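You operate a simulated robot arm through the tools that you are given. There is no shell and no other tool.

You are at the controls of a simulated two-armed robot. One attempt, no reset.

TASK
Put one of the blocks from the top of the workbench in the grey tote. Take the yellow peg tray and put it on the ledge of the collector cabinet. Take the worn wax ring and leave it on top of the grey empty cartridge. Close the tester drawer. Take the blue tin and leave it on the top of the collector cabinet. Pick up the grease brush with one hand, pass it to the other hand and put it on the shelf of the cooling stand. Take the green tin and leave it on the purple wiper. Press the reel button three times. Close the left drawer of the test bench. Open the right drawer of the packing table, fetch the teal filter and set it in the inside the right drawer of the packing table and shut the drawer again. Take the grease tin and put it on the shelf of the cooling stand. Take the blue cartridge and leave it on top of the purple filter. Pull the left drawer of the parts bench open. The order is free. Set down upright: yellow peg tray, grease brush, grease tin, blue cartridge.

The check looks at the end state, three seconds after you hand in, the way a careful person would. Anything else that was tipped, shoved, dropped, spilled or broken makes it a failure.

THE ROBOT
Two 7-joint arms with fingered hands on one trunk, on a base that moves. Base frame: it is fixed to the floor where the robot stands at the start and does not move with it; the origin is under the middle of the robot, x ahead of it, y to its left, z up; the surface under the hand at the start is at about z = 880. Lengths are in mm, angles in degrees, forces in N, time in s.
The left shoulder is at the start at [83, 125, 1094], the right one opposite. With the tool pointing down near the work surface each hand reaches from about 460 to 820 mm from the robot's upright axis, wherever it stands, measured 20 degrees to its own side. Places, roughly: block (10x4x5 cm) [700, -300, 900]; blue cartridge (5x5x9 cm) [600, -900, 900]; blue tin [1000, 1750, 1000]; empty cartridge (5x5x9 cm) [900, 200, 900]; grease brush (3x3x13 cm) [800, 2400, 1000]; grease tin (6x6x8 cm) [-500, 7700, 800]; green tin [1000, 6000, 1000]; grey tote (20x32x9 cm) [-2500, -3700, 900]; inside the right drawer of the packing table [-1400, 3000, 700]; ledge of the collector cabinet (68x15 cm) [-2500, -1160, 820]; left drawer of the parts bench [600, 2600, 800]; left drawer of the test bench [500, 5100, 800]; purple filter (7x7x5 cm) [700, -1400, 900]; purple wiper (8x8x2 cm) [600, 5900, 900]; reel button [800, 5100, 1300]; right drawer of the packing table [-1400, 3000, 700]; shelf of the cooling stand (24x40 cm) [-1480, 4700, 320]; teal filter (7x7x5 cm) [0, 7500, 800]; tester drawer [700, 1200, 900]; top of the collector cabinet [-2100, -1200, 900]; worn wax ring (4x4x2 cm) [900, 700, 900]; yellow peg tray (7x7x9 cm) [700, 200, 900]. Payload 3.6 kg a hand.
The TCP of each hand is the grasp point between the finger pads, 30 mm short of the fingertips. In the tool frame z runs along the fingers and y along their closing line. The gripper opens to 104 mm; its body begins 35 mm behind the TCP. The gripper is a hand of 4 fingers: y runs from the thumb to the fingers, the wrist lies at [-15, -104, -178] in the tool frame, and closing takes about 1.5 s.
Orientation is that of the tool frame in the base frame, as [roll, pitch, yaw] about the fixed x, y, z axes, in that order (R = Rz(yaw) Ry(pitch) Rx(roll)). With the fingers straight down and the wrist toward the robot, the tool's x, y and z point along [0, 1, 0], [1, 0, 0] and [0, 0, -1] of the base frame.

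THE INTERFACE
- The arms move only by the tool arm_command. It takes "left_deltas", "right_deltas" or both (then of equal length, played together; a hand with none holds still); each is a list of rows, each a list of 7 numbers: the shift along the tool's x, y, z in units of 400 mm (1.0 is 400 mm), then the turn, a rotation vector about the tool's x, y, z in units of 45 degrees (1.0 is 45 degrees), then the gripper command, from -1 (shut) to 1 (fully open), values between in proportion. In form: [[tx, ty, tz, rx, ry, rz, grip], ...]. A call has 1 to 20 rows; each row is the pose to reach, as a shift and turn from the pose commanded when the call began, along the tool's axes at that moment. A call with a number of a shift or a turn outside -1 to 1 is refused whole. A row lasts 0.2 s, in which the tool goes at most 50 mm and 8.6 degrees; a call with a longer step from one row to the next is refused whole, and so is a gripper value outside its range. A pose out of reach is approached as far as the arm can. The call stops where the force on the tool passes 40 N (or 10 N more than at its start, if that is more) or the arm is blocked; 0.2 s more then pass. The fingers move at their own pace (about 72 mm/s each) and stop on an object; they squeeze with about 25 N. The grip force told is the motor's: it shows also when the fingers shut on nothing. Time passes only in rows, and 0.2 s behind the last, so rows that repeat a pose let the fingers close. The reply holds the time, the measured pose of the TCP, the force on the tool along the base axes, the opening and the grip force, in the units named above and with some noise, with the torque about the TCP (base axes, N m) and any sound that the robot's microphone picked up.
- Cameras (640 x 400 px; columns grow to the right, rows downward): "scene" is now at [206.7, 2.2, 1256]; the picture's right is [0.01, -1.00, 0.00], its down [-0.31, -0.00, -0.95] and it looks along [0.95, 0.01, -0.31] (base axes); focal length 259 px, centre (320, 200). "left" rides on the left gripper at [-61, -92, -130] in its tool frame; the picture's right is [-0.81, -0.28, 0.52], its down [0.53, -0.71, 0.46] and it looks along [0.24, 0.64, 0.72] (tool axes); focal length 275 px, centre (320, 200). "right" rides on the right gripper at [61, -92, -130] in its tool frame; the picture's right is [-0.81, 0.27, -0.52], its down [-0.53, -0.71, 0.46] and it looks along [-0.24, 0.65, 0.72] (tool axes); focal length 275 px, centre (320, 200).
- get_image(camera): a new picture of that camera. No time passes.
- slide_trunk(by): moves the trunk up (or, below 0, down) by that many mm; the arms and the scene camera ride with it, the base frame stays. It gives what a move gives, with no picture.
- roll_base(legs): drives the robot by 1 to 6 legs, each [ahead, left, turn to the left] in mm, mm and degrees, along the robot's own axes; the way and the turn of a leg run together, so that a leg with both is an arc; at most 1500 mm and 180 degrees a leg. The arms and the cameras ride along, it lands a little off, and it stops where it bumps. It gives what a move gives.
- preshape(shape, hand): the hand has 4 fingers and takes this shape, open, in about a second: jaw (thumb against the fingers, like two jaws); tri (thumb and two fingers); tip (a fingertip pinch); poke (one finger out to press); point (the index stretched); flat (the hand flat); cup (the hand cupped); fist (a fist). The gripper value then closes the fingers along that shape, each until it touches; the sizes above hold for jaw. It gives what a move gives, with no picture.
- aim_head(pan, tilt): turns the head with the scene camera to pan (to the left, within 80 degrees either way) and tilt (down, from -29 to 69), counted from straight ahead of the robot (the tilt from the chest, where the trunk bows). It gives what a move gives.
- pixel_to_xyz(camera, pixels): for up to 12 pixels [column, row] of the newest picture of that camera ("zoom" is the newest enlarged one), the place [x, y, z] in the base frame of the surface seen there, good to about 2 mm. No time passes.
- enlarge(camera, box): a new picture of the part [left, top, right, bottom] of that camera's present view, enlarged. No time passes.
- hand_in(): hands the job in; it is judged then, once.

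Open the grippers and draw the arms clear of the work before you hand the job in, unless the task says otherwise.

The tools are called after "Call:" as a command line: name --argument value ..., lists and objects as JSON in quotes. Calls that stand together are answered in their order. arm_command: Moves the arms, as the interface text tells. Its arguments: {"type":"object","properties":{"left_deltas":{"type":"array","items":{"type":"array","items":{"type":"number"}}},"right_deltas":{"type":"array","items":{"type":"array","items":{"type":"number"}}}},"required":[]} The other tools are called the same way: slide_trunk (by) moves the trunk up or down; preshape (shape, hand) gives the hand a shape; roll_base (legs) drives the base; aim_head (pan, tilt) turns the head that bears the scene camera; get_image (camera) takes a picture; pixel_to_xyz (camera, pixels) gives the place of the surface under pixels of a picture; enlarge (camera, box) takes an enlarged picture of a part of a camera's view; hand_in () hands the job in.

At the start:

```text
t: 0.0
left_ee_pos: [537.7, 208.5, 1202.7]
left_tool_rot: [180.0, 0.0, 89.9]
left_contact_force: [0.4, 0.5, -0.1]
left_moment: [0.02, -0.03, -0.01]
left_gripper_width: 103.7
left_finger_force: 0.0
left_shape: jaw
right_ee_pos: [491.8, -264.8, 1141.3]
right_tool_rot: [180.0, 0.1, 89.9]
right_contact_force: [0.1, -0.4, 0.0]
right_moment: [-0.02, 0.01, 0.02]
right_gripper_width: 103.8
right_finger_force: 0.0
right_shape: jaw
trunk travel left (down, up): [-325.0, 211.0]
robot x, y, heading: [2.4, -1.2, -0.1]
head pan, tilt (commanded): [0.8, 18.0]
```

scene: 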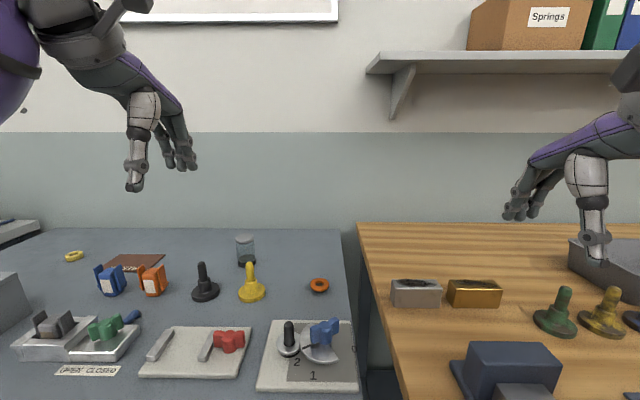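
right: 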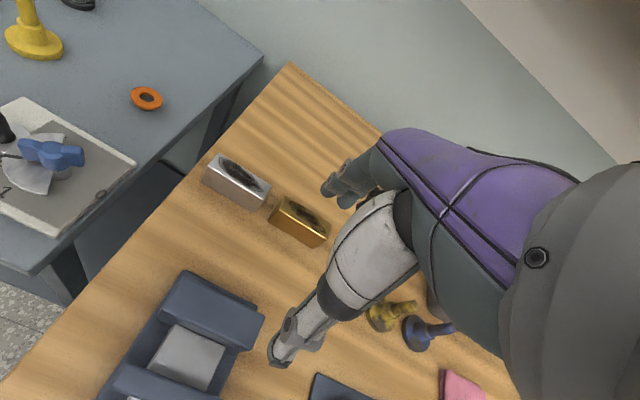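
left: 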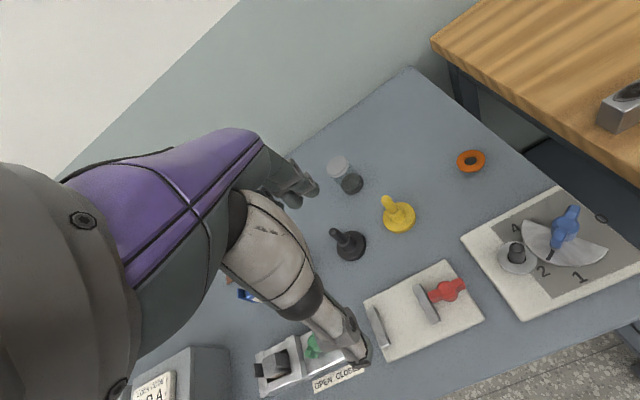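

The scene picture shows a bench ahead: the yellow peg tray near (252,285), the metal and gold blocks at (415,293) and (475,293). I take a closer look at parts of the view first.

Call:
enlarge --camera "scene" --box '[0, 220, 360, 400]'

Call:
enlarge --camera "scene" --box '[340, 200, 640, 400]'

```text
1.78 times, centred on (180, 310) of scene
```

zoom: 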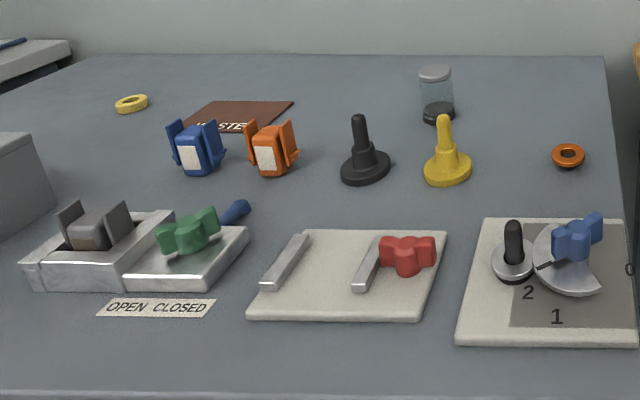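

```text
2.00 times, centred on (490, 300) of scene
```

zoom: 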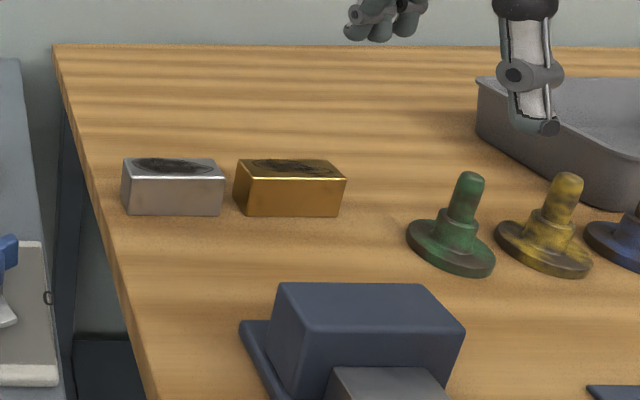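

The zoom shows the yellow ring at left, the clear grey cartridge at (436,95) in the zoom, the peg tray in yellow. I turn the head to look left and right before deciding an order.

Call:
aim_head --pan 50 --tilt 20

Call:
get_image --camera "scene"

Call:
aim_head --pan -50 --tilt 20

Call:
get_image --camera "scene"

```text
t: 1.2
left_ee_pos: [535.7, 208.0, 1202.4]
left_tool_rot: [-180.0, 0.0, 90.0]
left_contact_force: [0.7, 1.1, -0.5]
left_moment: [-0.01, 0.0, 0.05]
left_gripper_width: 103.7
left_finger_force: 0.1
left_shape: jaw
right_ee_pos: [491.8, -265.2, 1142.0]
right_tool_rot: [180.0, 0.0, 90.1]
right_contact_force: [-0.3, -0.8, -0.5]
right_moment: [-0.01, -0.02, 0.0]
right_gripper_width: 103.8
right_finger_force: 0.0
right_shape: jaw
trunk travel left (down, up): [-325.0, 211.0]
robot x, y, heading: [2.7, -1.6, -0.1]
head pan, tilt (commanded): [50.0, 20.0]
```

```text
taken
```

scene: 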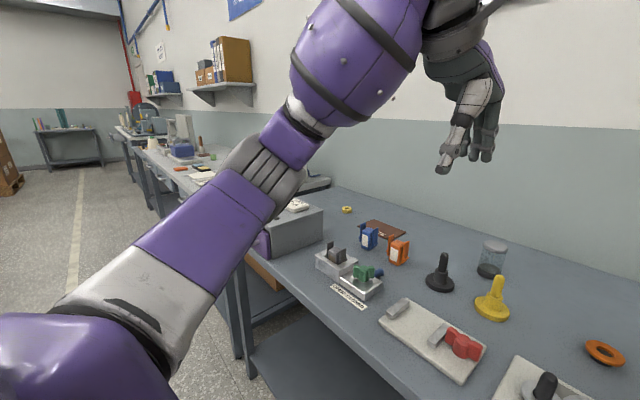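

```text
t: 2.9
left_ee_pos: [536.3, 207.4, 1202.4]
left_tool_rot: [-180.0, -0.1, 89.9]
left_contact_force: [0.3, 0.3, 0.2]
left_moment: [-0.03, -0.01, 0.03]
left_gripper_width: 103.8
left_finger_force: 0.1
left_shape: jaw
right_ee_pos: [491.4, -265.1, 1141.5]
right_tool_rot: [-180.0, -0.1, 90.0]
right_contact_force: [-0.5, 0.1, 0.1]
right_moment: [-0.01, 0.02, 0.02]
right_gripper_width: 103.4
right_finger_force: 0.0
right_shape: jaw
trunk travel left (down, up): [-325.0, 211.0]
robot x, y, heading: [0.6, 1.6, 0.1]
head pan, tilt (commanded): [-50.0, 20.0]
```

```text
taken
```

scene: 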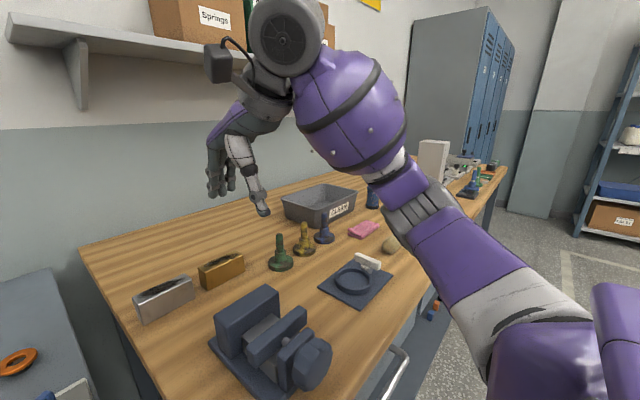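

The workbench to the right bears the blocks, a grey box and cartridges farther on. I measure key points in this picture: table edges, blocks, the grey box, the vise and the far things.

Call:
pixel_to_xyz --camera "scene" --pixels '[[165, 288], [222, 262], [85, 245], [150, 385], [385, 352], [495, 170], [432, 150], [470, 185], [335, 185], [250, 305], [390, 245], [345, 280]]'

Call:
enlarge --camera "scene" --box '[360, 100, 560, 225]'

```text
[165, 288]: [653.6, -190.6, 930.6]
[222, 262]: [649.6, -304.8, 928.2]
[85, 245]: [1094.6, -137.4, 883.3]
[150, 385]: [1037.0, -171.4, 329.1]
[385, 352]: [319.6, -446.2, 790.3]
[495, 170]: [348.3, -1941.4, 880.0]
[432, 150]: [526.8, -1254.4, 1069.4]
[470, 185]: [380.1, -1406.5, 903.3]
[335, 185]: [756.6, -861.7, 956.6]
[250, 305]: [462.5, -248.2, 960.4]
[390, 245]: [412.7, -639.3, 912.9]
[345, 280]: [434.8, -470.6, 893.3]
```

```text
3.20 times, centred on (460, 162) of scene
```

zoom: 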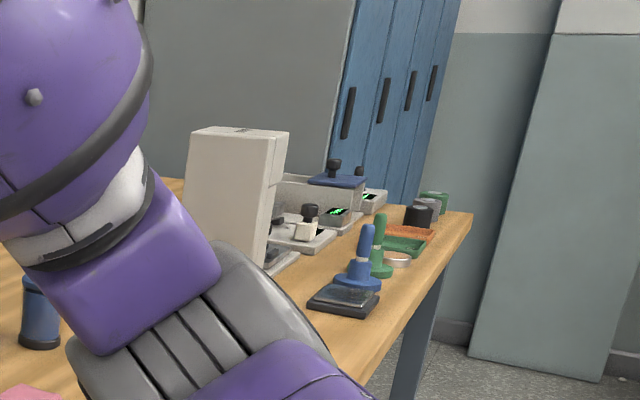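

The bench top is at about z=883 with a tall white box near (527,-1254,1069+). I back off 250 mm and slide right 850 mm, then look at the far part of the workbench.

Call:
roll_base --legs '[[-250, 0, 0], [0, -850, 0]]'

Call:
aim_head --pan -10 --tilt 22

Call:
get_image --camera "scene"

```text
t: 12.3
left_ee_pos: [282.3, -659.2, 1201.5]
left_tool_rot: [180.0, 0.0, 89.3]
left_contact_force: [0.2, 0.3, 0.3]
left_moment: [-0.01, -0.02, -0.04]
left_gripper_width: 103.5
left_finger_force: 0.1
left_shape: jaw
right_ee_pos: [232.7, -1132.0, 1142.4]
right_tool_rot: [-180.0, 0.0, 89.5]
right_contact_force: [-0.5, 0.5, -0.4]
right_moment: [-0.02, -0.05, 0.02]
right_gripper_width: 103.6
right_finger_force: 0.0
right_shape: jaw
trunk travel left (down, up): [-325.0, 211.0]
robot x, y, heading: [-257.4, -860.2, -0.7]
head pan, tilt (commanded): [-50.0, 20.0]
```

```text
t: 13.4
left_ee_pos: [282.7, -660.8, 1202.5]
left_tool_rot: [180.0, 0.0, 89.4]
left_contact_force: [-1.3, 0.0, -1.1]
left_moment: [-0.01, 0.02, -0.02]
left_gripper_width: 103.6
left_finger_force: 0.1
left_shape: jaw
right_ee_pos: [232.4, -1131.4, 1141.9]
right_tool_rot: [-180.0, 0.1, 89.5]
right_contact_force: [0.3, -0.5, 0.2]
right_moment: [-0.02, 0.02, -0.04]
right_gripper_width: 104.2
right_finger_force: 0.1
right_shape: jaw
trunk travel left (down, up): [-325.0, 211.0]
robot x, y, heading: [-260.4, -861.3, -0.7]
head pan, tilt (commanded): [-10.0, 22.0]
```

```text
taken
```

scene: 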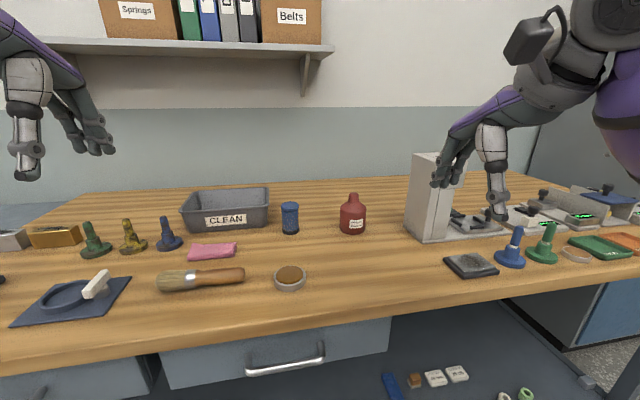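

I see the blue cylinder at (290,217), a red bottle at (353,215), and the tester rigs behind the right hand. I zoom to look for the purple filter and measure.

Call:
pixel_to_xyz --camera "scene" --pixels '[[290, 206], [290, 232], [353, 215], [425, 160], [440, 205], [465, 225], [330, 350], [300, 290], [590, 187], [515, 245]]'

Call:
enlarge --camera "scene" --box '[400, 130, 640, 280]'

Call:
enlarge --camera "scene" --box '[160, 170, 400, 320]'

```text
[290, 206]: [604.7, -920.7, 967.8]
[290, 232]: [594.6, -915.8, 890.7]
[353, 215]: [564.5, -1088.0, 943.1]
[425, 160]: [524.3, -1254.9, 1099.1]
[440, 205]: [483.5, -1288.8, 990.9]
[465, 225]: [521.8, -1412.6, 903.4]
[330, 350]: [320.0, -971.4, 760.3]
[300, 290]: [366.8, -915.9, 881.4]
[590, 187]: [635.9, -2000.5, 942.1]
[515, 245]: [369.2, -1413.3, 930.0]
```

```text
2.67 times, centred on (520, 205) of scene
```

zoom: 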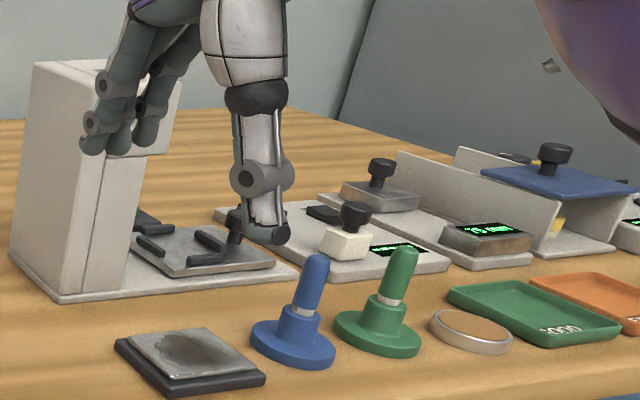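

```text
2.67 times, centred on (280, 245) of scene
```

zoom: 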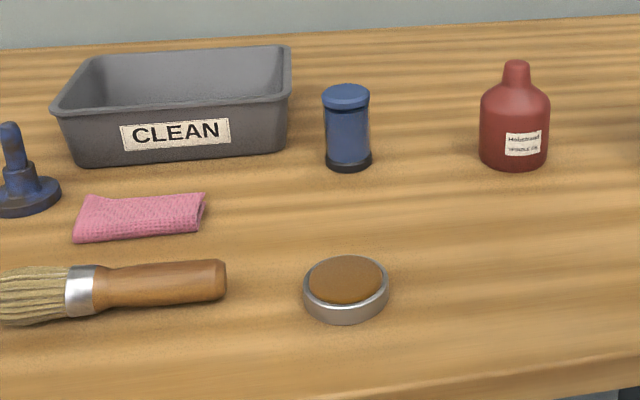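

The purple filter isn't in view yet; it may be hidden by the white fixture or my hand. I slide right 400 mm and look again.

Call:
roll_base --legs '[[0, -450, 0.7]]'

Call:
aim_head --pan 0 --tilt 22

Call:
get_image --camera "scene"

Call:
get_image --camera "right"

```text
t: 17.9
left_ee_pos: [279.7, -1104.0, 1202.8]
left_tool_rot: [-179.9, 0.1, 90.4]
left_contact_force: [-0.8, 0.1, 0.6]
left_moment: [0.01, -0.01, -0.02]
left_gripper_width: 103.7
left_finger_force: 0.0
left_shape: jaw
right_ee_pos: [236.7, -1576.0, 1141.1]
right_tool_rot: [180.0, 0.0, 90.4]
right_contact_force: [0.0, 0.3, -1.1]
right_moment: [-0.04, 0.0, -0.02]
right_gripper_width: 103.6
right_finger_force: 0.1
right_shape: jaw
trunk travel left (down, up): [-325.0, 211.0]
robot x, y, heading: [-255.2, -1313.6, 0.5]
head pan, tilt (commanded): [-10.0, 22.0]
```

```text
t: 18.6
left_ee_pos: [278.9, -1103.9, 1201.1]
left_tool_rot: [179.9, 0.0, 90.3]
left_contact_force: [-0.5, -0.5, 0.1]
left_moment: [0.01, 0.01, 0.02]
left_gripper_width: 103.5
left_finger_force: 0.1
left_shape: jaw
right_ee_pos: [237.0, -1577.4, 1140.9]
right_tool_rot: [179.9, -0.1, 90.4]
right_contact_force: [-0.1, 0.0, 0.4]
right_moment: [0.04, -0.01, -0.03]
right_gripper_width: 103.5
right_finger_force: 0.1
right_shape: jaw
trunk travel left (down, up): [-325.0, 211.0]
robot x, y, heading: [-257.6, -1314.7, 0.7]
head pan, tilt (commanded): [0.0, 22.0]
```

```text
taken
```

scene: 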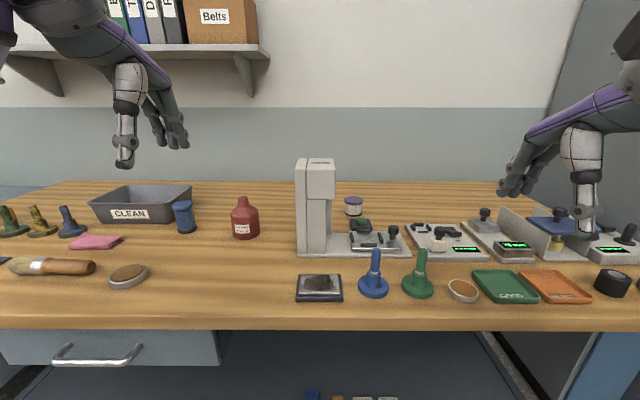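

```text
taken
```

right: 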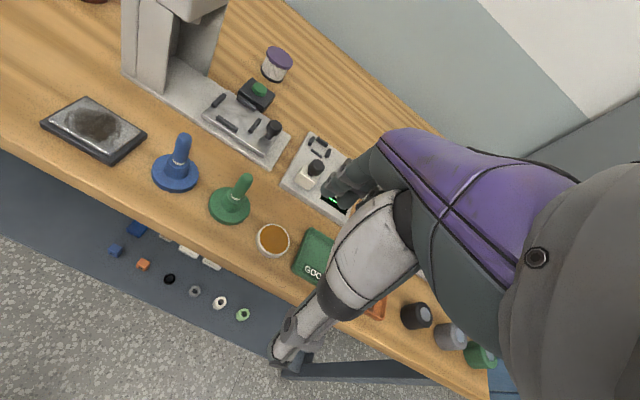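

A purple-capped cylinder stands behind the press fixture at (354,205). I zoom in and measure it.

Call:
enlarge --camera "scene" --box '[280, 140, 440, 240]'

Call:
pixel_to_xyz --camera "zoom" --pixels '[[297, 235], [297, 255], [297, 290], [260, 235], [332, 237], [170, 100], [200, 80], [210, 100], [330, 345], [340, 400], [450, 380], [190, 380]]'

Call:
pixel_to_xyz --camera "right" --pixels '[[278, 57], [274, 72], [264, 55], [290, 60], [259, 89], [270, 130], [235, 130], [185, 90], [150, 50], [180, 5], [290, 65], [245, 140]]'

```text
4.00 times, centred on (360, 190) of scene
```

zoom: 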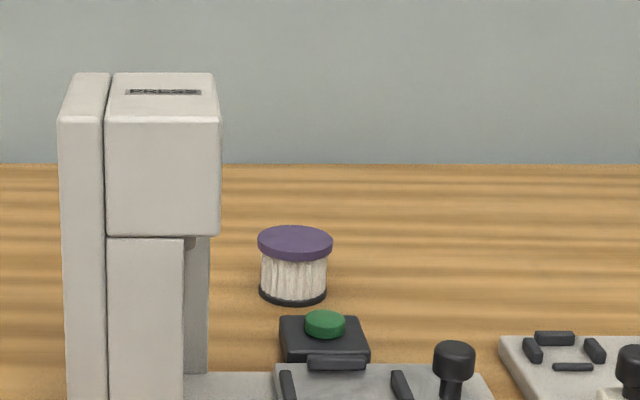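

```text
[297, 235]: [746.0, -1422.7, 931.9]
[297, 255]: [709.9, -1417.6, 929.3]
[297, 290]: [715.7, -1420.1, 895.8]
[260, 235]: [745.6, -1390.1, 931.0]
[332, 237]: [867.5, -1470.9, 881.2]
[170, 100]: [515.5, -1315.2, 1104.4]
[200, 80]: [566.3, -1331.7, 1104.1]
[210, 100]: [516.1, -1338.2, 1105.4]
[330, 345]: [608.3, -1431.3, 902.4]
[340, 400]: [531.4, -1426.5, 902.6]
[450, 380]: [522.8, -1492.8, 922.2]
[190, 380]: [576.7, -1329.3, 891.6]
```

```text
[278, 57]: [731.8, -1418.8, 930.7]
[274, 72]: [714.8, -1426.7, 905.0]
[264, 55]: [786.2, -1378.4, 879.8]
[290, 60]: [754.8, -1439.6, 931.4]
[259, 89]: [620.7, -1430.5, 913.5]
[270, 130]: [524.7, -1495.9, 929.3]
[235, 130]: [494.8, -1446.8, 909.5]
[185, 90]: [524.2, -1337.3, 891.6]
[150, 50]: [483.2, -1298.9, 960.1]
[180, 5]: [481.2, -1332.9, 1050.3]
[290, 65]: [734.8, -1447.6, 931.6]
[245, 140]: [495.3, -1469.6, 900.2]
```

The filter top is at about (742,-1421,931). Now I measure the blue cartridge and its nearby CLEAN box from this view.

Call:
enlarge --camera "scene" --box '[80, 160, 280, 285]'

Call:
pixel_to_xyz --camera "zoom" --pixels '[[332, 136], [335, 150], [335, 180], [340, 225], [315, 165], [280, 195], [350, 100], [220, 190], [60, 150], [520, 180], [360, 170], [130, 260]]'

```text
3.20 times, centred on (180, 222) of scene
```

zoom: 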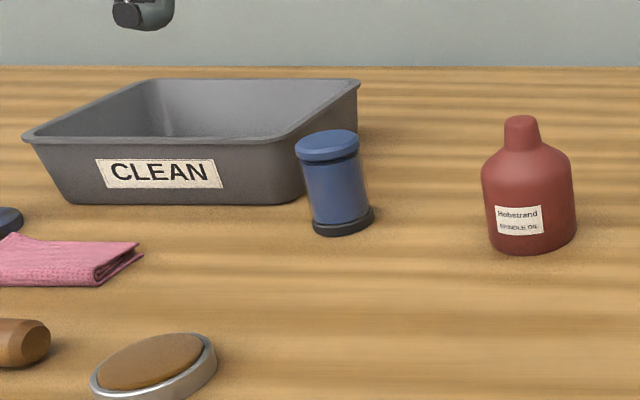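

```text
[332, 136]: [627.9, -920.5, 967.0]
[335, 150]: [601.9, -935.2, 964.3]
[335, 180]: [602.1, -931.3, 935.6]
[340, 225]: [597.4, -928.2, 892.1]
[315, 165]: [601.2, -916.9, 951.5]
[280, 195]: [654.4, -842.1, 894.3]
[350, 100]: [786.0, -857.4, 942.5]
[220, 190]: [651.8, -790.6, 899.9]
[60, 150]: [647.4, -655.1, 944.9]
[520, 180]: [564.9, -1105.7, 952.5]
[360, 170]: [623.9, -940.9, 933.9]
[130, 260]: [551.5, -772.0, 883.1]
```

The cartridge axis is near (621,-918), top z≈967, and the CLEAN box rim ends at y≈-857. I drive to about (0,-720) so the right hand reaches it naturally from the back-left.

Call:
roll_base --legs '[[0, 594, -0.7], [255, 0, 0]]'

Call:
get_image --camera "right"

```text
t: 25.8
left_ee_pos: [532.4, -510.9, 1201.7]
left_tool_rot: [-180.0, 0.0, 89.4]
left_contact_force: [0.2, -0.4, 0.5]
left_moment: [0.01, -0.03, -0.03]
left_gripper_width: 103.6
left_finger_force: 0.1
left_shape: jaw
right_ee_pos: [482.5, -983.0, 1141.6]
right_tool_rot: [180.0, 0.0, 89.5]
right_contact_force: [0.0, 0.0, 0.4]
right_moment: [0.02, 0.02, 0.02]
right_gripper_width: 104.0
right_finger_force: 0.2
right_shape: jaw
trunk travel left (down, up): [-325.0, 211.0]
robot x, y, heading: [-7.8, -714.2, -0.6]
head pan, tilt (commanded): [0.0, 22.0]
```

```text
taken
```

right: 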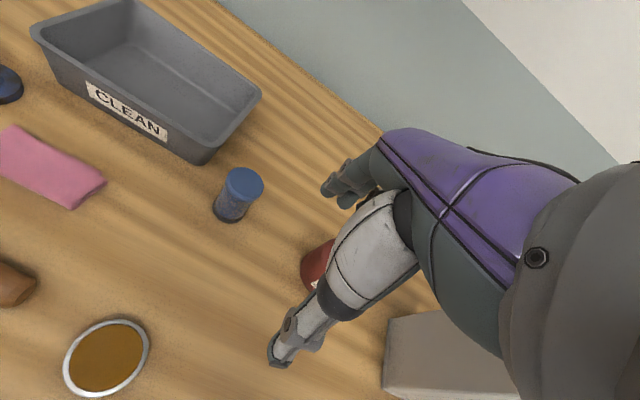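

The right camera shows the cartridge cap at (244,184). I measure its top ellipse edges.

Call:
pixel_to_xyz --camera "right" --pixels '[[243, 184], [228, 184], [260, 184], [244, 171], [244, 196], [232, 215], [202, 158], [258, 95]]'

```text
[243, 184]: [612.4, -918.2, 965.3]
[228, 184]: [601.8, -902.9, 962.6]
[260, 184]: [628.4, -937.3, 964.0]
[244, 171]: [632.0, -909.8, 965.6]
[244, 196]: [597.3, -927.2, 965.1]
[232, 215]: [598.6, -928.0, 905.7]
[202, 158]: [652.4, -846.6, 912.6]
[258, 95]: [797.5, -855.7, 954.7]
```

The cap centre is (614,-919,965). I turn the hand by -19.5° yaw, go over the cartridge, and lower to z≈1000 to check alignment.

Call:
arm_command --right_deltas '[[0.041, 0.082, 0, 0, 0, 0.108, 1], [0.082, 0.164, 0, 0, 0, 0.217, 1], [0.122, 0.246, 0, 0, 0, 0.325, 1], [0.163, 0.3285, 0, 0, 0, 0.433, 1], [0.163, 0.3285, 0.1, 0, 0, 0.433, 1], [0.163, 0.3285, 0.2, 0, 0, 0.433, 1], [0.163, 0.3285, 0.28, 0, 0, 0.433, 1], [0.163, 0.3285, 0.28, 0, 0, 0.433, 1]]'

Call:
get_image --camera "right"

Call:
get_image --camera "scene"

```text
t: 27.6
left_ee_pos: [531.6, -509.8, 1202.4]
left_tool_rot: [-179.9, 0.0, 89.5]
left_contact_force: [0.7, -0.8, 0.0]
left_moment: [-0.02, -0.01, 0.02]
left_gripper_width: 103.6
left_finger_force: 0.0
left_shape: jaw
right_ee_pos: [615.3, -918.6, 1030.3]
right_tool_rot: [179.9, -0.1, 70.1]
right_contact_force: [0.3, -0.5, -0.5]
right_moment: [0.03, 0.01, 0.01]
right_gripper_width: 103.6
right_finger_force: 0.1
right_shape: jaw
trunk travel left (down, up): [-325.0, 211.0]
robot x, y, heading: [-3.9, -713.5, -0.5]
head pan, tilt (commanded): [0.0, 22.0]
```

```text
taken
```

right: 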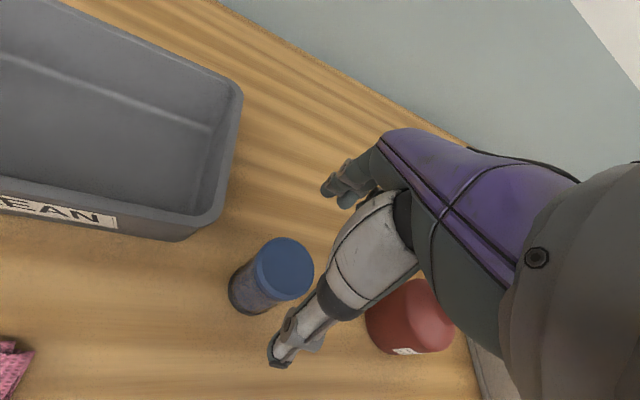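

```text
taken
```

scene: 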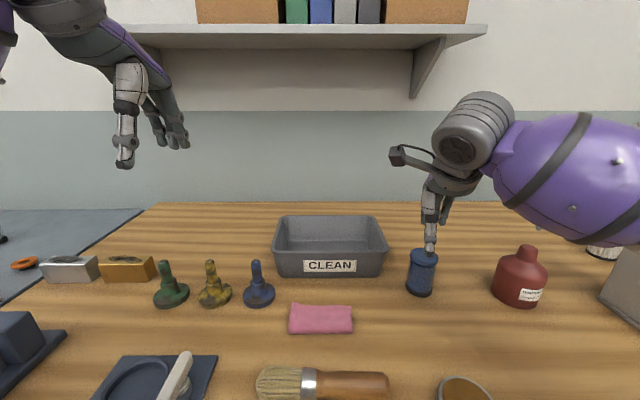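

The projected point below the TCP (285,272) matches the cap at (286,268), so I'm aligned. I descend 90 mm and close the fingers.

Call:
arm_command --right_deltas '[[0, 0, 0.075, 0, 0, 0, 1], [0, 0, 0.15, 0, 0, 0, 1], [0, 0, 0.225, 0, 0, 0, 1], [0, 0, 0.225, 0, 0, 0, -1], [0, 0, 0.225, 0, 0, 0, -1], [0, 0, 0.225, 0, 0, 0, -1], [0, 0, 0.225, 0, 0, 0, -1], [0, 0, 0.225, 0, 0, 0, -1], [0, 0, 0.225, 0, 0, 0, -1], [0, 0, 0.225, 0, 0, 0, -1], [0, 0, 0.225, 0, 0, 0, -1]]'

Call:
get_image --camera "right"

```text
t: 30.0
left_ee_pos: [531.2, -510.5, 1201.2]
left_tool_rot: [-180.0, 0.0, 89.5]
left_contact_force: [-0.1, 0.6, 0.3]
left_moment: [-0.01, -0.01, -0.03]
left_gripper_width: 103.9
left_finger_force: 0.0
left_shape: jaw
right_ee_pos: [614.0, -919.4, 942.5]
right_tool_rot: [180.0, 0.0, 70.1]
right_contact_force: [0.4, 0.3, -0.1]
right_moment: [0.01, 0.06, 0.02]
right_gripper_width: 42.8
right_finger_force: 25.4
right_shape: jaw
trunk travel left (down, up): [-325.0, 211.0]
robot x, y, heading: [-4.1, -714.9, -0.7]
head pan, tilt (commanded): [0.0, 22.0]
```

```text
taken
```

right: 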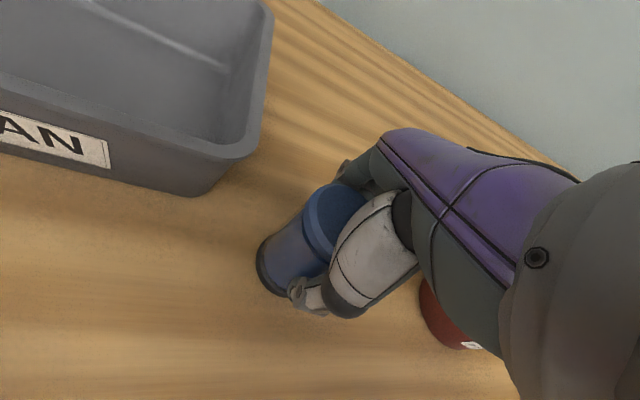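

The grip holds at 42.8 mm with 25 N. I lift 200 mm and check that the cartridge comes along.

Call:
arm_command --right_deltas '[[0, 0, -0.06, 0, 0, 0, -1], [0, 0, -0.15, 0, 0, 0, -1], [0, 0, -0.25, 0, 0, 0, -1], [0, 0, -0.36, 0, 0, 0, -1], [0, 0, -0.47, 0, 0, 0, -1], [0, 0, -0.5, 0, 0, 0, -1]]'

Call:
get_image --camera "scene"

```text
t: 31.4
left_ee_pos: [533.0, -511.3, 1201.4]
left_tool_rot: [180.0, -0.1, 89.5]
left_contact_force: [0.1, 0.5, 0.6]
left_moment: [-0.01, 0.0, 0.01]
left_gripper_width: 103.8
left_finger_force: 0.0
left_shape: jaw
right_ee_pos: [613.9, -917.9, 1139.7]
right_tool_rot: [179.9, 0.1, 70.2]
right_contact_force: [-0.3, -0.6, -1.5]
right_moment: [0.01, 0.01, 0.0]
right_gripper_width: 42.6
right_finger_force: 25.1
right_shape: jaw
trunk travel left (down, up): [-325.0, 211.0]
robot x, y, heading: [-7.1, -714.8, -0.4]
head pan, tilt (commanded): [0.0, 22.0]
```

```text
taken
```

scene: 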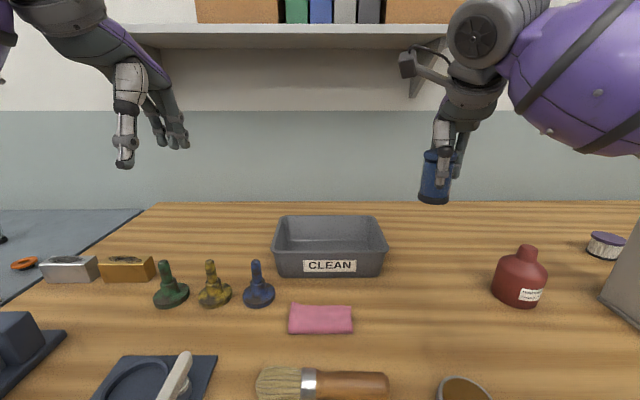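

The cartridge is held upright. I back off 300 mm, slide right to y≈-1450, and look at the space ahead before going forward.

Call:
roll_base --legs '[[-300, 0, 0.5], [0, -735, 0]]'

Call:
aim_head --pan -25 --tilt 20

Call:
get_image --camera "scene"

```text
t: 39.9
left_ee_pos: [228.7, -1237.6, 1201.6]
left_tool_rot: [180.0, 0.0, 89.5]
left_contact_force: [0.6, 0.0, -0.6]
left_moment: [-0.01, -0.02, 0.0]
left_gripper_width: 103.8
left_finger_force: 0.1
left_shape: jaw
right_ee_pos: [311.0, -1645.3, 1138.6]
right_tool_rot: [-180.0, 0.0, 70.2]
right_contact_force: [-0.7, -0.3, -1.5]
right_moment: [0.0, 0.05, 0.02]
right_gripper_width: 42.6
right_finger_force: 24.5
right_shape: jaw
trunk travel left (down, up): [-325.0, 211.0]
robot x, y, heading: [-307.6, -1444.8, -0.4]
head pan, tilt (commanded): [0.0, 22.0]
```

```text
t: 40.7
left_ee_pos: [229.0, -1237.3, 1202.0]
left_tool_rot: [-180.0, 0.0, 89.7]
left_contact_force: [0.3, 0.7, -0.3]
left_moment: [0.01, -0.01, -0.01]
left_gripper_width: 103.5
left_finger_force: 0.2
left_shape: jaw
right_ee_pos: [310.5, -1645.3, 1138.1]
right_tool_rot: [180.0, 0.0, 70.1]
right_contact_force: [-0.4, 0.6, -2.2]
right_moment: [0.02, 0.04, 0.02]
right_gripper_width: 42.5
right_finger_force: 24.8
right_shape: jaw
trunk travel left (down, up): [-325.0, 211.0]
robot x, y, heading: [-307.1, -1442.0, -0.5]
head pan, tilt (commanded): [-25.0, 20.0]
```

```text
taken
```

scene: 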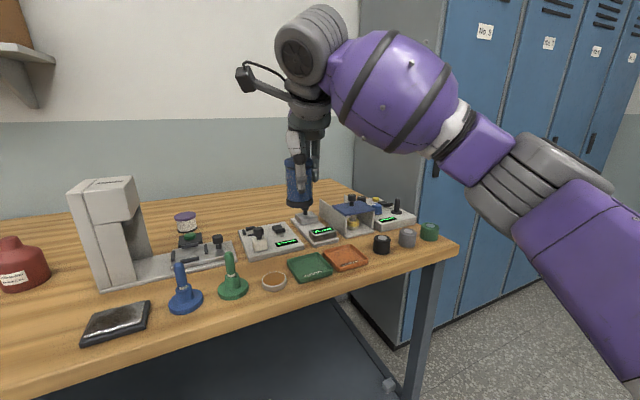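

Lockers stand to the right beyond the bench. I measure their face and the filter from here before moving forward.

Call:
pixel_to_xyz --camera "scene" --pixels '[[400, 230], [470, 270], [186, 216], [180, 216], [192, 216], [340, 205], [115, 185], [455, 245], [345, 235]]'

Call:
enlarge --camera "scene" --box '[140, 190, 300, 290]'

```text
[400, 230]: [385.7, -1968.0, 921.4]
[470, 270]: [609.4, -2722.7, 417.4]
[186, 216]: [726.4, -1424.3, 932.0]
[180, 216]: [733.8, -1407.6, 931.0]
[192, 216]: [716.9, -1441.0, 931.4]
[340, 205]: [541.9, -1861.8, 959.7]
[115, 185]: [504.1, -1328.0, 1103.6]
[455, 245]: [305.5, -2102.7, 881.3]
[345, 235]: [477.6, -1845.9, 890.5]
```

```text
4.00 times, centred on (220, 240) of scene
```

zoom: 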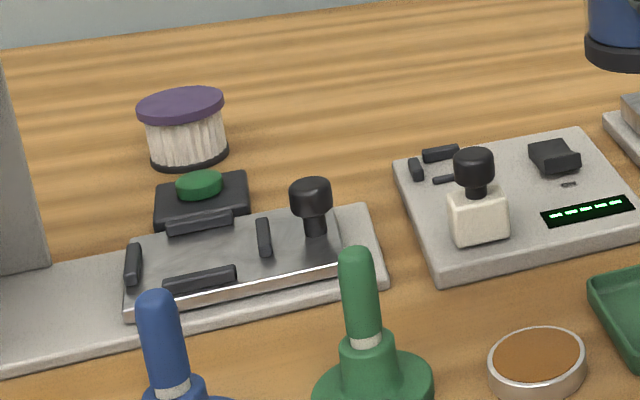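

I get the filter-lid edges from this zoom for a precise centre.

Call:
pixel_to_xyz --camera "zoom" --pixels '[[142, 107], [221, 100], [181, 91], [181, 117], [181, 103]]'

```text
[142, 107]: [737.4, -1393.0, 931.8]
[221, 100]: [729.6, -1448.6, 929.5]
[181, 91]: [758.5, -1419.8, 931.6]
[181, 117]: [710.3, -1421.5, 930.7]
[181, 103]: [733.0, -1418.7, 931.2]
```

Filter lid centre is about (735,-1420,931.5). I drive forward 300 mm; the cartridge bottom (~1080) clears the fixtures (≤960).

Call:
roll_base --legs '[[300, 0, 0.5]]'

```text
t: 42.8
left_ee_pos: [528.2, -1237.6, 1202.6]
left_tool_rot: [180.0, 0.0, 89.8]
left_contact_force: [-0.3, 0.3, 0.4]
left_moment: [0.01, 0.0, 0.06]
left_gripper_width: 103.6
left_finger_force: 0.0
left_shape: jaw
right_ee_pos: [610.8, -1643.8, 1139.4]
right_tool_rot: [180.0, 0.1, 70.2]
right_contact_force: [0.2, -0.3, -2.6]
right_moment: [0.0, 0.04, -0.01]
right_gripper_width: 42.4
right_finger_force: 24.6
right_shape: jaw
trunk travel left (down, up): [-325.0, 211.0]
robot x, y, heading: [-7.9, -1443.0, -0.3]
head pan, tilt (commanded): [-25.0, 20.0]
```

I move the right hand over the filter at height, turning yaw to 95° so the wrist stays right of the press.

Call:
arm_command --right_deltas '[[0.105, 0.017, 0, 0, 0, -0.093, -1], [0.211, 0.034, 0, 0, 0, -0.185, -1], [0.316, 0.051, 0, 0, 0, -0.278, -1], [0.421, 0.068, 0, 0, 0, -0.371, -1], [0.527, 0.085, 0, 0, 0, -0.463, -1], [0.632, 0.102, 0, 0, 0, -0.556, -1], [0.632, 0.102, 0, 0, 0, -0.556, -1]]'

Call:
aim_head --pan 0 --tilt 22

Call:
get_image --camera "scene"

Call:
get_image --camera "right"

```text
t: 44.4
left_ee_pos: [527.5, -1235.9, 1201.1]
left_tool_rot: [-179.9, 0.0, 89.8]
left_contact_force: [0.2, -0.2, -0.2]
left_moment: [-0.03, 0.01, 0.0]
left_gripper_width: 103.5
left_finger_force: 0.0
left_shape: jaw
right_ee_pos: [707.3, -1424.9, 1126.2]
right_tool_rot: [179.9, 0.1, 95.4]
right_contact_force: [-0.2, 0.2, -1.7]
right_moment: [-0.07, 0.0, 0.0]
right_gripper_width: 42.2
right_finger_force: 25.2
right_shape: jaw
right hand out of reach, approached as far as the arm can: row 6, 7
trunk travel left (down, up): [-325.0, 211.0]
robot x, y, heading: [-10.7, -1439.8, -0.1]
head pan, tilt (commanded): [-25.0, 20.0]
```

```text
t: 45.3
left_ee_pos: [527.9, -1237.6, 1202.7]
left_tool_rot: [180.0, 0.1, 89.8]
left_contact_force: [-0.1, 0.2, -0.7]
left_moment: [0.01, 0.0, -0.02]
left_gripper_width: 103.7
left_finger_force: 0.0
left_shape: jaw
right_ee_pos: [706.3, -1426.6, 1125.8]
right_tool_rot: [180.0, 0.0, 95.3]
right_contact_force: [-0.6, -0.2, -1.8]
right_moment: [-0.02, 0.02, 0.0]
right_gripper_width: 42.0
right_finger_force: 24.9
right_shape: jaw
trunk travel left (down, up): [-325.0, 211.0]
robot x, y, heading: [-11.4, -1443.3, -0.2]
head pan, tilt (commanded): [0.0, 22.0]
```

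```text
taken
```

scene: 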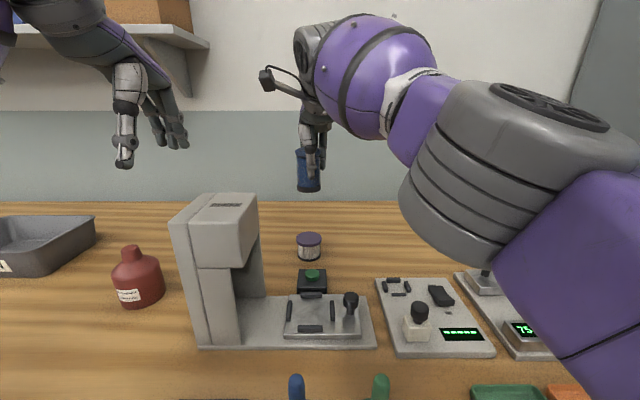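

```text
taken
```

right: 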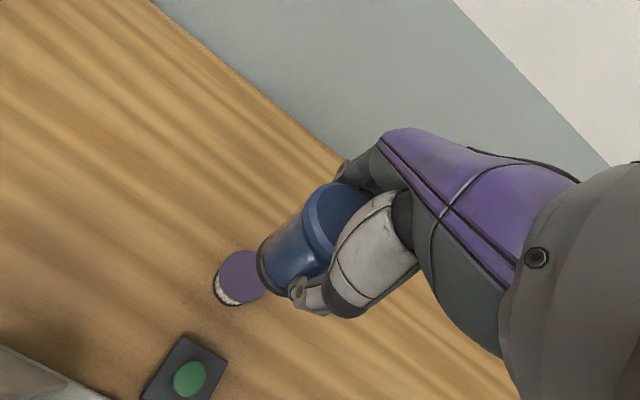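

The arm reached its limit at x≈706 at that height. Lower down the reach is longer, so I lower ~110 mm (bottom still well above the lid) and read the pose.

Call:
arm_command --right_deltas '[[0, 0, 0.08, 0, 0, 0, -1], [0, 0, 0.16, 0, 0, 0, -1], [0, 0, 0.24, 0, 0, 0, -1], [0, 0, 0.27, 0, 0, 0, -1], [0, 0, 0.27, 0, 0, 0, -1]]'

```text
t: 46.5
left_ee_pos: [526.5, -1237.2, 1201.6]
left_tool_rot: [-180.0, 0.0, 89.8]
left_contact_force: [-0.1, -0.2, -0.7]
left_moment: [-0.06, 0.01, 0.0]
left_gripper_width: 103.7
left_finger_force: 0.1
left_shape: jaw
right_ee_pos: [706.5, -1426.9, 1018.4]
right_tool_rot: [-179.9, 0.0, 95.3]
right_contact_force: [-0.6, -0.5, -1.5]
right_moment: [0.01, 0.02, 0.03]
right_gripper_width: 42.2
right_finger_force: 24.5
right_shape: jaw
trunk travel left (down, up): [-325.0, 211.0]
robot x, y, heading: [-11.6, -1445.0, -0.2]
head pan, tilt (commanded): [0.0, 22.0]
```

The reference follows the reached pose. I shift the hand +28 mm in x, +6 mm in y and down 13 mm to sit over the lid centre.

Call:
arm_command --right_deltas '[[0.005, 0.036, 0.01, 0, 0, 0, -1], [0.0096, 0.0725, 0.0325, 0, 0, 0, -1], [0.0096, 0.0725, 0.0325, 0, 0, 0, -1]]'

Call:
get_image --camera "right"

Call:
enlarge --camera "scene" --box '[240, 160, 400, 260]'

```text
t: 47.3
left_ee_pos: [526.4, -1238.3, 1202.2]
left_tool_rot: [180.0, 0.0, 89.7]
left_contact_force: [0.2, -0.6, 0.1]
left_moment: [0.02, -0.02, 0.06]
left_gripper_width: 103.8
left_finger_force: 0.1
left_shape: jaw
right_ee_pos: [736.8, -1422.0, 1004.1]
right_tool_rot: [179.8, -0.1, 95.2]
right_contact_force: [0.7, 0.7, -2.5]
right_moment: [0.01, 0.02, 0.0]
right_gripper_width: 42.0
right_finger_force: 24.6
right_shape: jaw
trunk travel left (down, up): [-325.0, 211.0]
robot x, y, heading: [-10.2, -1441.9, -0.4]
head pan, tilt (commanded): [0.0, 22.0]
```

```text
taken
```

right: 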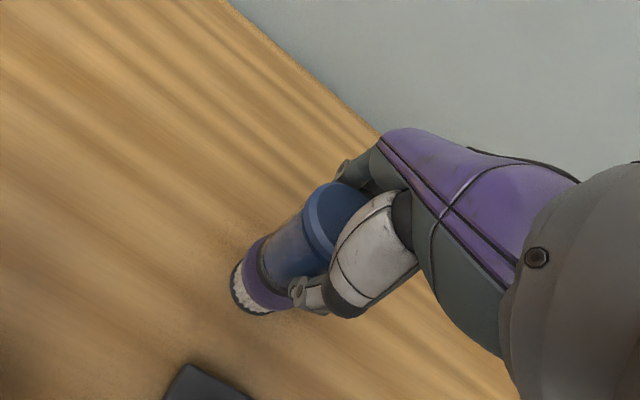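

```text
4.00 times, centred on (320, 210) of scene
```

zoom: 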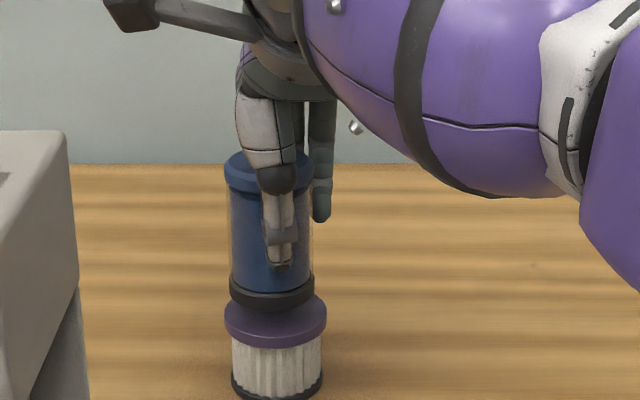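

The stack looks nearly aligned in the zoom; I check front surfaces of the cartridge base and the lid numerically.

Call:
pixel_to_xyz --camera "zoom" --pixels '[[271, 296], [276, 335], [271, 303], [240, 292], [303, 292], [232, 322], [320, 322]]'

```text
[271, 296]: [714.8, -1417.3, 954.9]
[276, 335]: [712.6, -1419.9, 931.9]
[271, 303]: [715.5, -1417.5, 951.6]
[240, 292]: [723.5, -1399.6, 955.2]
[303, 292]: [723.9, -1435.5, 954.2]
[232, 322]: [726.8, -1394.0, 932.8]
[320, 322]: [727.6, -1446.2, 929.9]
```

The base and lid agree within about 3 mm. I lower gently in small steps: 12 mm down.

Call:
arm_command --right_deltas '[[0, -0.002, 0.01, 0, 0, 0, -1], [-0.004, 0, 0.02, 0, 0, 0, -1], [-0.004, 0, 0.028, 0, 0, 0, -1], [-0.004, 0, 0.028, 0, 0, 0, -1]]'

Call:
enlarge --camera "scene" --box '[240, 160, 400, 260]'

```text
t: 48.3
left_ee_pos: [527.7, -1236.4, 1203.2]
left_tool_rot: [180.0, 0.0, 89.8]
left_contact_force: [0.5, -0.2, 0.2]
left_moment: [-0.03, 0.01, 0.0]
left_gripper_width: 103.5
left_finger_force: 0.1
left_shape: jaw
right_ee_pos: [736.3, -1423.2, 993.1]
right_tool_rot: [179.9, 0.0, 95.3]
right_contact_force: [-0.3, -0.4, -2.3]
right_moment: [0.03, 0.04, 0.01]
right_gripper_width: 41.9
right_finger_force: 24.9
right_shape: jaw
trunk travel left (down, up): [-325.0, 211.0]
robot x, y, heading: [-7.0, -1444.1, -0.2]
head pan, tilt (commanded): [0.0, 22.0]
```

```text
4.00 times, centred on (320, 210) of scene
```

zoom: 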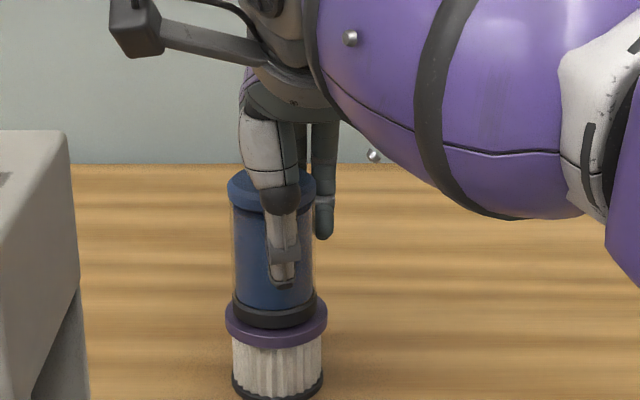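

Still no contact (−2.3 N is the weight). I go down a few mm more in fine steps.

Call:
arm_command --right_deltas '[[0, 0, 0.003, 0, 0, 0, -1], [0, 0, 0.006, 0, 0, 0, -1], [0, 0, 0.009, 0, 0, 0, -1], [0, 0, 0.009, 0, 0, 0, -1]]'

```text
t: 49.3
left_ee_pos: [525.8, -1236.9, 1202.6]
left_tool_rot: [179.8, 0.0, 89.7]
left_contact_force: [-0.2, -0.2, 0.5]
left_moment: [-0.03, 0.0, 0.02]
left_gripper_width: 103.6
left_finger_force: 0.1
left_shape: jaw
right_ee_pos: [734.7, -1422.7, 990.7]
right_tool_rot: [179.9, -0.1, 95.3]
right_contact_force: [0.4, -1.3, 9.1]
right_moment: [0.02, -0.16, 0.02]
right_gripper_width: 42.6
right_finger_force: 25.2
right_shape: jaw
trunk travel left (down, up): [-325.0, 211.0]
robot x, y, heading: [-10.7, -1441.9, -0.2]
head pan, tilt (commanded): [0.0, 22.0]
```

Contact at 9 N: the cartridge rests on the lid. I open the fingers in place and then check before lifting.

Call:
arm_command --right_deltas '[[0, 0, -0.001, 0, 0, 0, 0.0], [0, 0, -0.001, 0, 0, 0, 0.5], [0, 0, -0.001, 0, 0, 0, 1], [0, 0, -0.001, 0, 0, 0, 1], [0, 0, -0.001, 0, 0, 0, 1]]'

Call:
get_image --camera "right"

Call:
enlarge --camera "scene" --box '[240, 160, 400, 260]'

```text
t: 50.5
left_ee_pos: [526.7, -1237.8, 1202.8]
left_tool_rot: [180.0, 0.0, 89.8]
left_contact_force: [-0.1, 0.3, -0.3]
left_moment: [-0.01, -0.04, -0.03]
left_gripper_width: 103.6
left_finger_force: 0.1
left_shape: jaw
right_ee_pos: [736.5, -1421.3, 989.5]
right_tool_rot: [-180.0, 0.1, 95.2]
right_contact_force: [0.3, 0.0, -0.1]
right_moment: [0.03, -0.02, -0.03]
right_gripper_width: 103.6
right_finger_force: 0.0
right_shape: jaw
trunk travel left (down, up): [-325.0, 211.0]
robot x, y, heading: [-10.8, -1445.4, -0.3]
head pan, tilt (commanded): [0.0, 22.0]
```

```text
taken
```

right: 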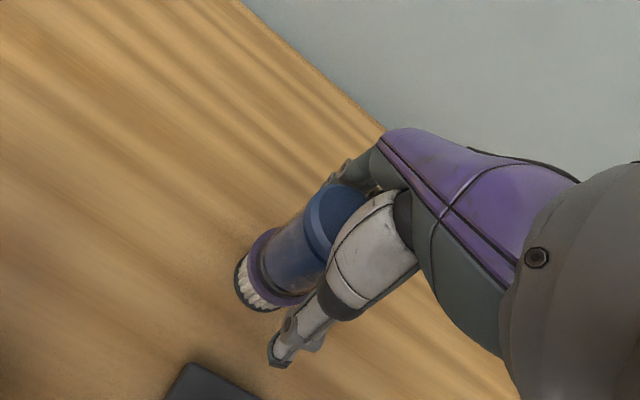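

```text
4.00 times, centred on (320, 210) of scene
```

zoom: 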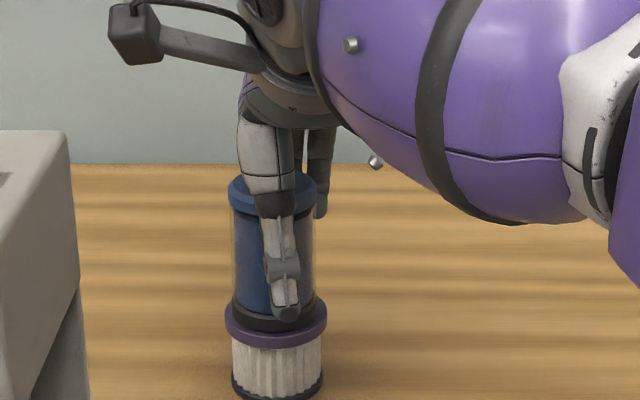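

The cartridge stands by itself. I raise the whole trunk 110 mm so the open hand rises vertically off it.

Call:
slide_trunk --by 110

Call:
get_image --camera "right"

```text
t: 51.9
left_ee_pos: [527.2, -1237.9, 1312.0]
left_tool_rot: [-179.9, 0.1, 89.8]
left_contact_force: [0.2, 0.2, -0.6]
left_moment: [-0.03, 0.02, 0.03]
left_gripper_width: 103.4
left_finger_force: 0.0
left_shape: jaw
right_ee_pos: [727.7, -1422.6, 1170.6]
right_tool_rot: [174.1, 0.6, 95.2]
right_contact_force: [0.3, 0.2, -0.1]
right_moment: [-0.03, -0.04, 0.03]
right_gripper_width: 103.7
right_finger_force: 0.0
right_shape: jaw
trunk travel left (down, up): [-435.0, 101.0]
robot x, y, heading: [-8.4, -1446.1, -0.4]
head pan, tilt (commanded): [0.0, 22.0]
```

```text
taken
```

right: 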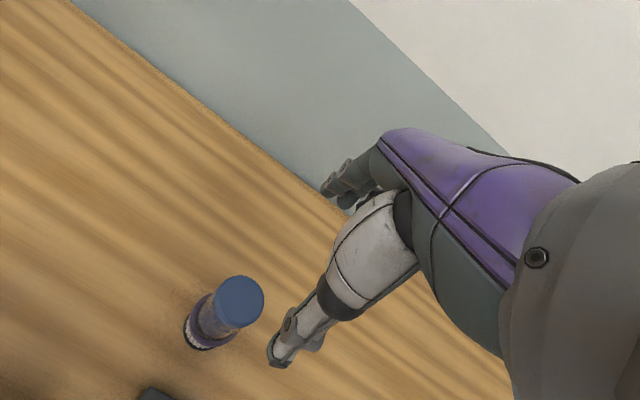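

The stack stands well. I back off from the bench, then lower the trunk back and drive left toward the blocks.

Call:
roll_base --legs '[[-300, 0, 0.4]]'

Call:
slide_trunk --by -110

Call:
get_image --camera "scene"

```text
t: 53.9
left_ee_pos: [227.8, -1233.4, 1312.6]
left_tool_rot: [-179.9, 0.1, 90.2]
left_contact_force: [-0.2, -0.7, 0.3]
left_moment: [-0.01, 0.0, 0.01]
left_gripper_width: 103.4
left_finger_force: 0.1
left_shape: jaw
right_ee_pos: [429.1, -1417.0, 1170.9]
right_tool_rot: [174.1, 0.5, 95.8]
right_contact_force: [-0.9, -0.6, -0.4]
right_moment: [0.02, -0.01, 0.03]
right_gripper_width: 103.6
right_finger_force: 0.0
right_shape: jaw
trunk travel left (down, up): [-435.0, 101.0]
robot x, y, heading: [-306.6, -1442.3, 0.2]
head pan, tilt (commanded): [0.0, 22.0]
```

```text
t: 55.4
left_ee_pos: [227.2, -1233.5, 1202.9]
left_tool_rot: [179.8, 0.1, 90.3]
left_contact_force: [-0.1, -0.7, 0.1]
left_moment: [-0.01, 0.01, -0.05]
left_gripper_width: 103.7
left_finger_force: 0.0
left_shape: jaw
right_ee_pos: [429.3, -1416.1, 1061.4]
right_tool_rot: [173.9, 0.5, 95.7]
right_contact_force: [-0.2, 0.9, -0.3]
right_moment: [-0.02, 0.0, -0.02]
right_gripper_width: 103.6
right_finger_force: 0.0
right_shape: jaw
trunk travel left (down, up): [-325.0, 211.0]
robot x, y, heading: [-307.8, -1442.7, 0.2]
head pan, tilt (commanded): [0.0, 22.0]
```

```text
taken
```

scene: 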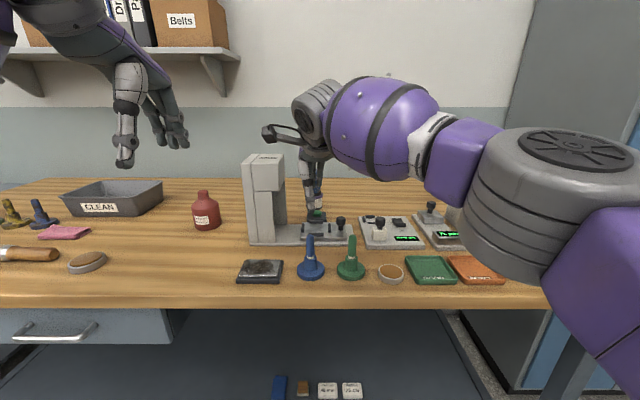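

The right hand sits low at x≈429 and could brush the press when sliding left. I first bring it back to its carrying pose beside the robot.

Call:
arm_command --right_deltas '[[-0.02, -0.08, -0.06, 0.03, 0, 0.02, 1], [-0.1, -0.16, -0.1, 0.06, 0, 0.03, 1], [-0.18, -0.24, -0.14, 0.09, 0, 0.05, 1], [-0.26, -0.32, -0.18, 0.11, 0, 0.07, 1], [-0.34, -0.4, -0.21, 0.133, 0, 0.09, 1], [-0.42, -0.48, -0.24, 0.133, 0, 0.1, 1], [-0.5, -0.56, -0.26, 0.133, 0, 0.12, 1], [-0.58, -0.62, -0.27, 0.133, 0, 0.127, 1], [-0.66, -0.655, -0.27, 0.133, 0, 0.127, 1]]'

Call:
enlarge --camera "scene" --box '[200, 120, 440, 270]'

```text
t: 57.4
left_ee_pos: [227.3, -1233.5, 1202.2]
left_tool_rot: [-179.9, 0.0, 90.1]
left_contact_force: [0.9, -0.4, 0.2]
left_moment: [0.01, -0.04, -0.02]
left_gripper_width: 103.8
left_finger_force: 0.0
left_shape: jaw
right_ee_pos: [185.0, -1704.7, 1143.8]
right_tool_rot: [180.0, 0.3, 90.0]
right_contact_force: [-0.5, -0.6, 0.2]
right_moment: [0.01, -0.04, -0.02]
right_gripper_width: 103.8
right_finger_force: 0.1
right_shape: jaw
trunk travel left (down, up): [-325.0, 211.0]
robot x, y, heading: [-309.6, -1441.4, 0.2]
head pan, tilt (commanded): [0.0, 22.0]
```

```text
2.67 times, centred on (320, 195) of scene
```

zoom: 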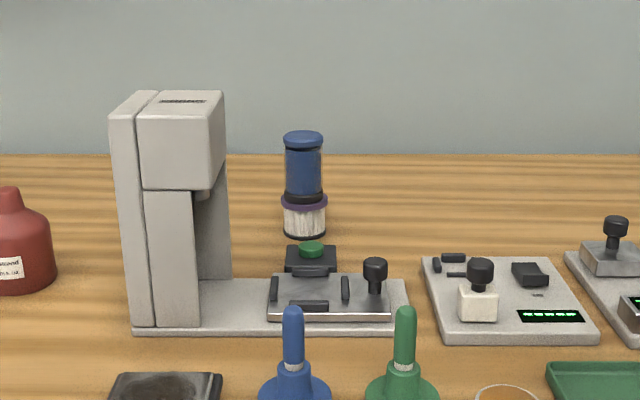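

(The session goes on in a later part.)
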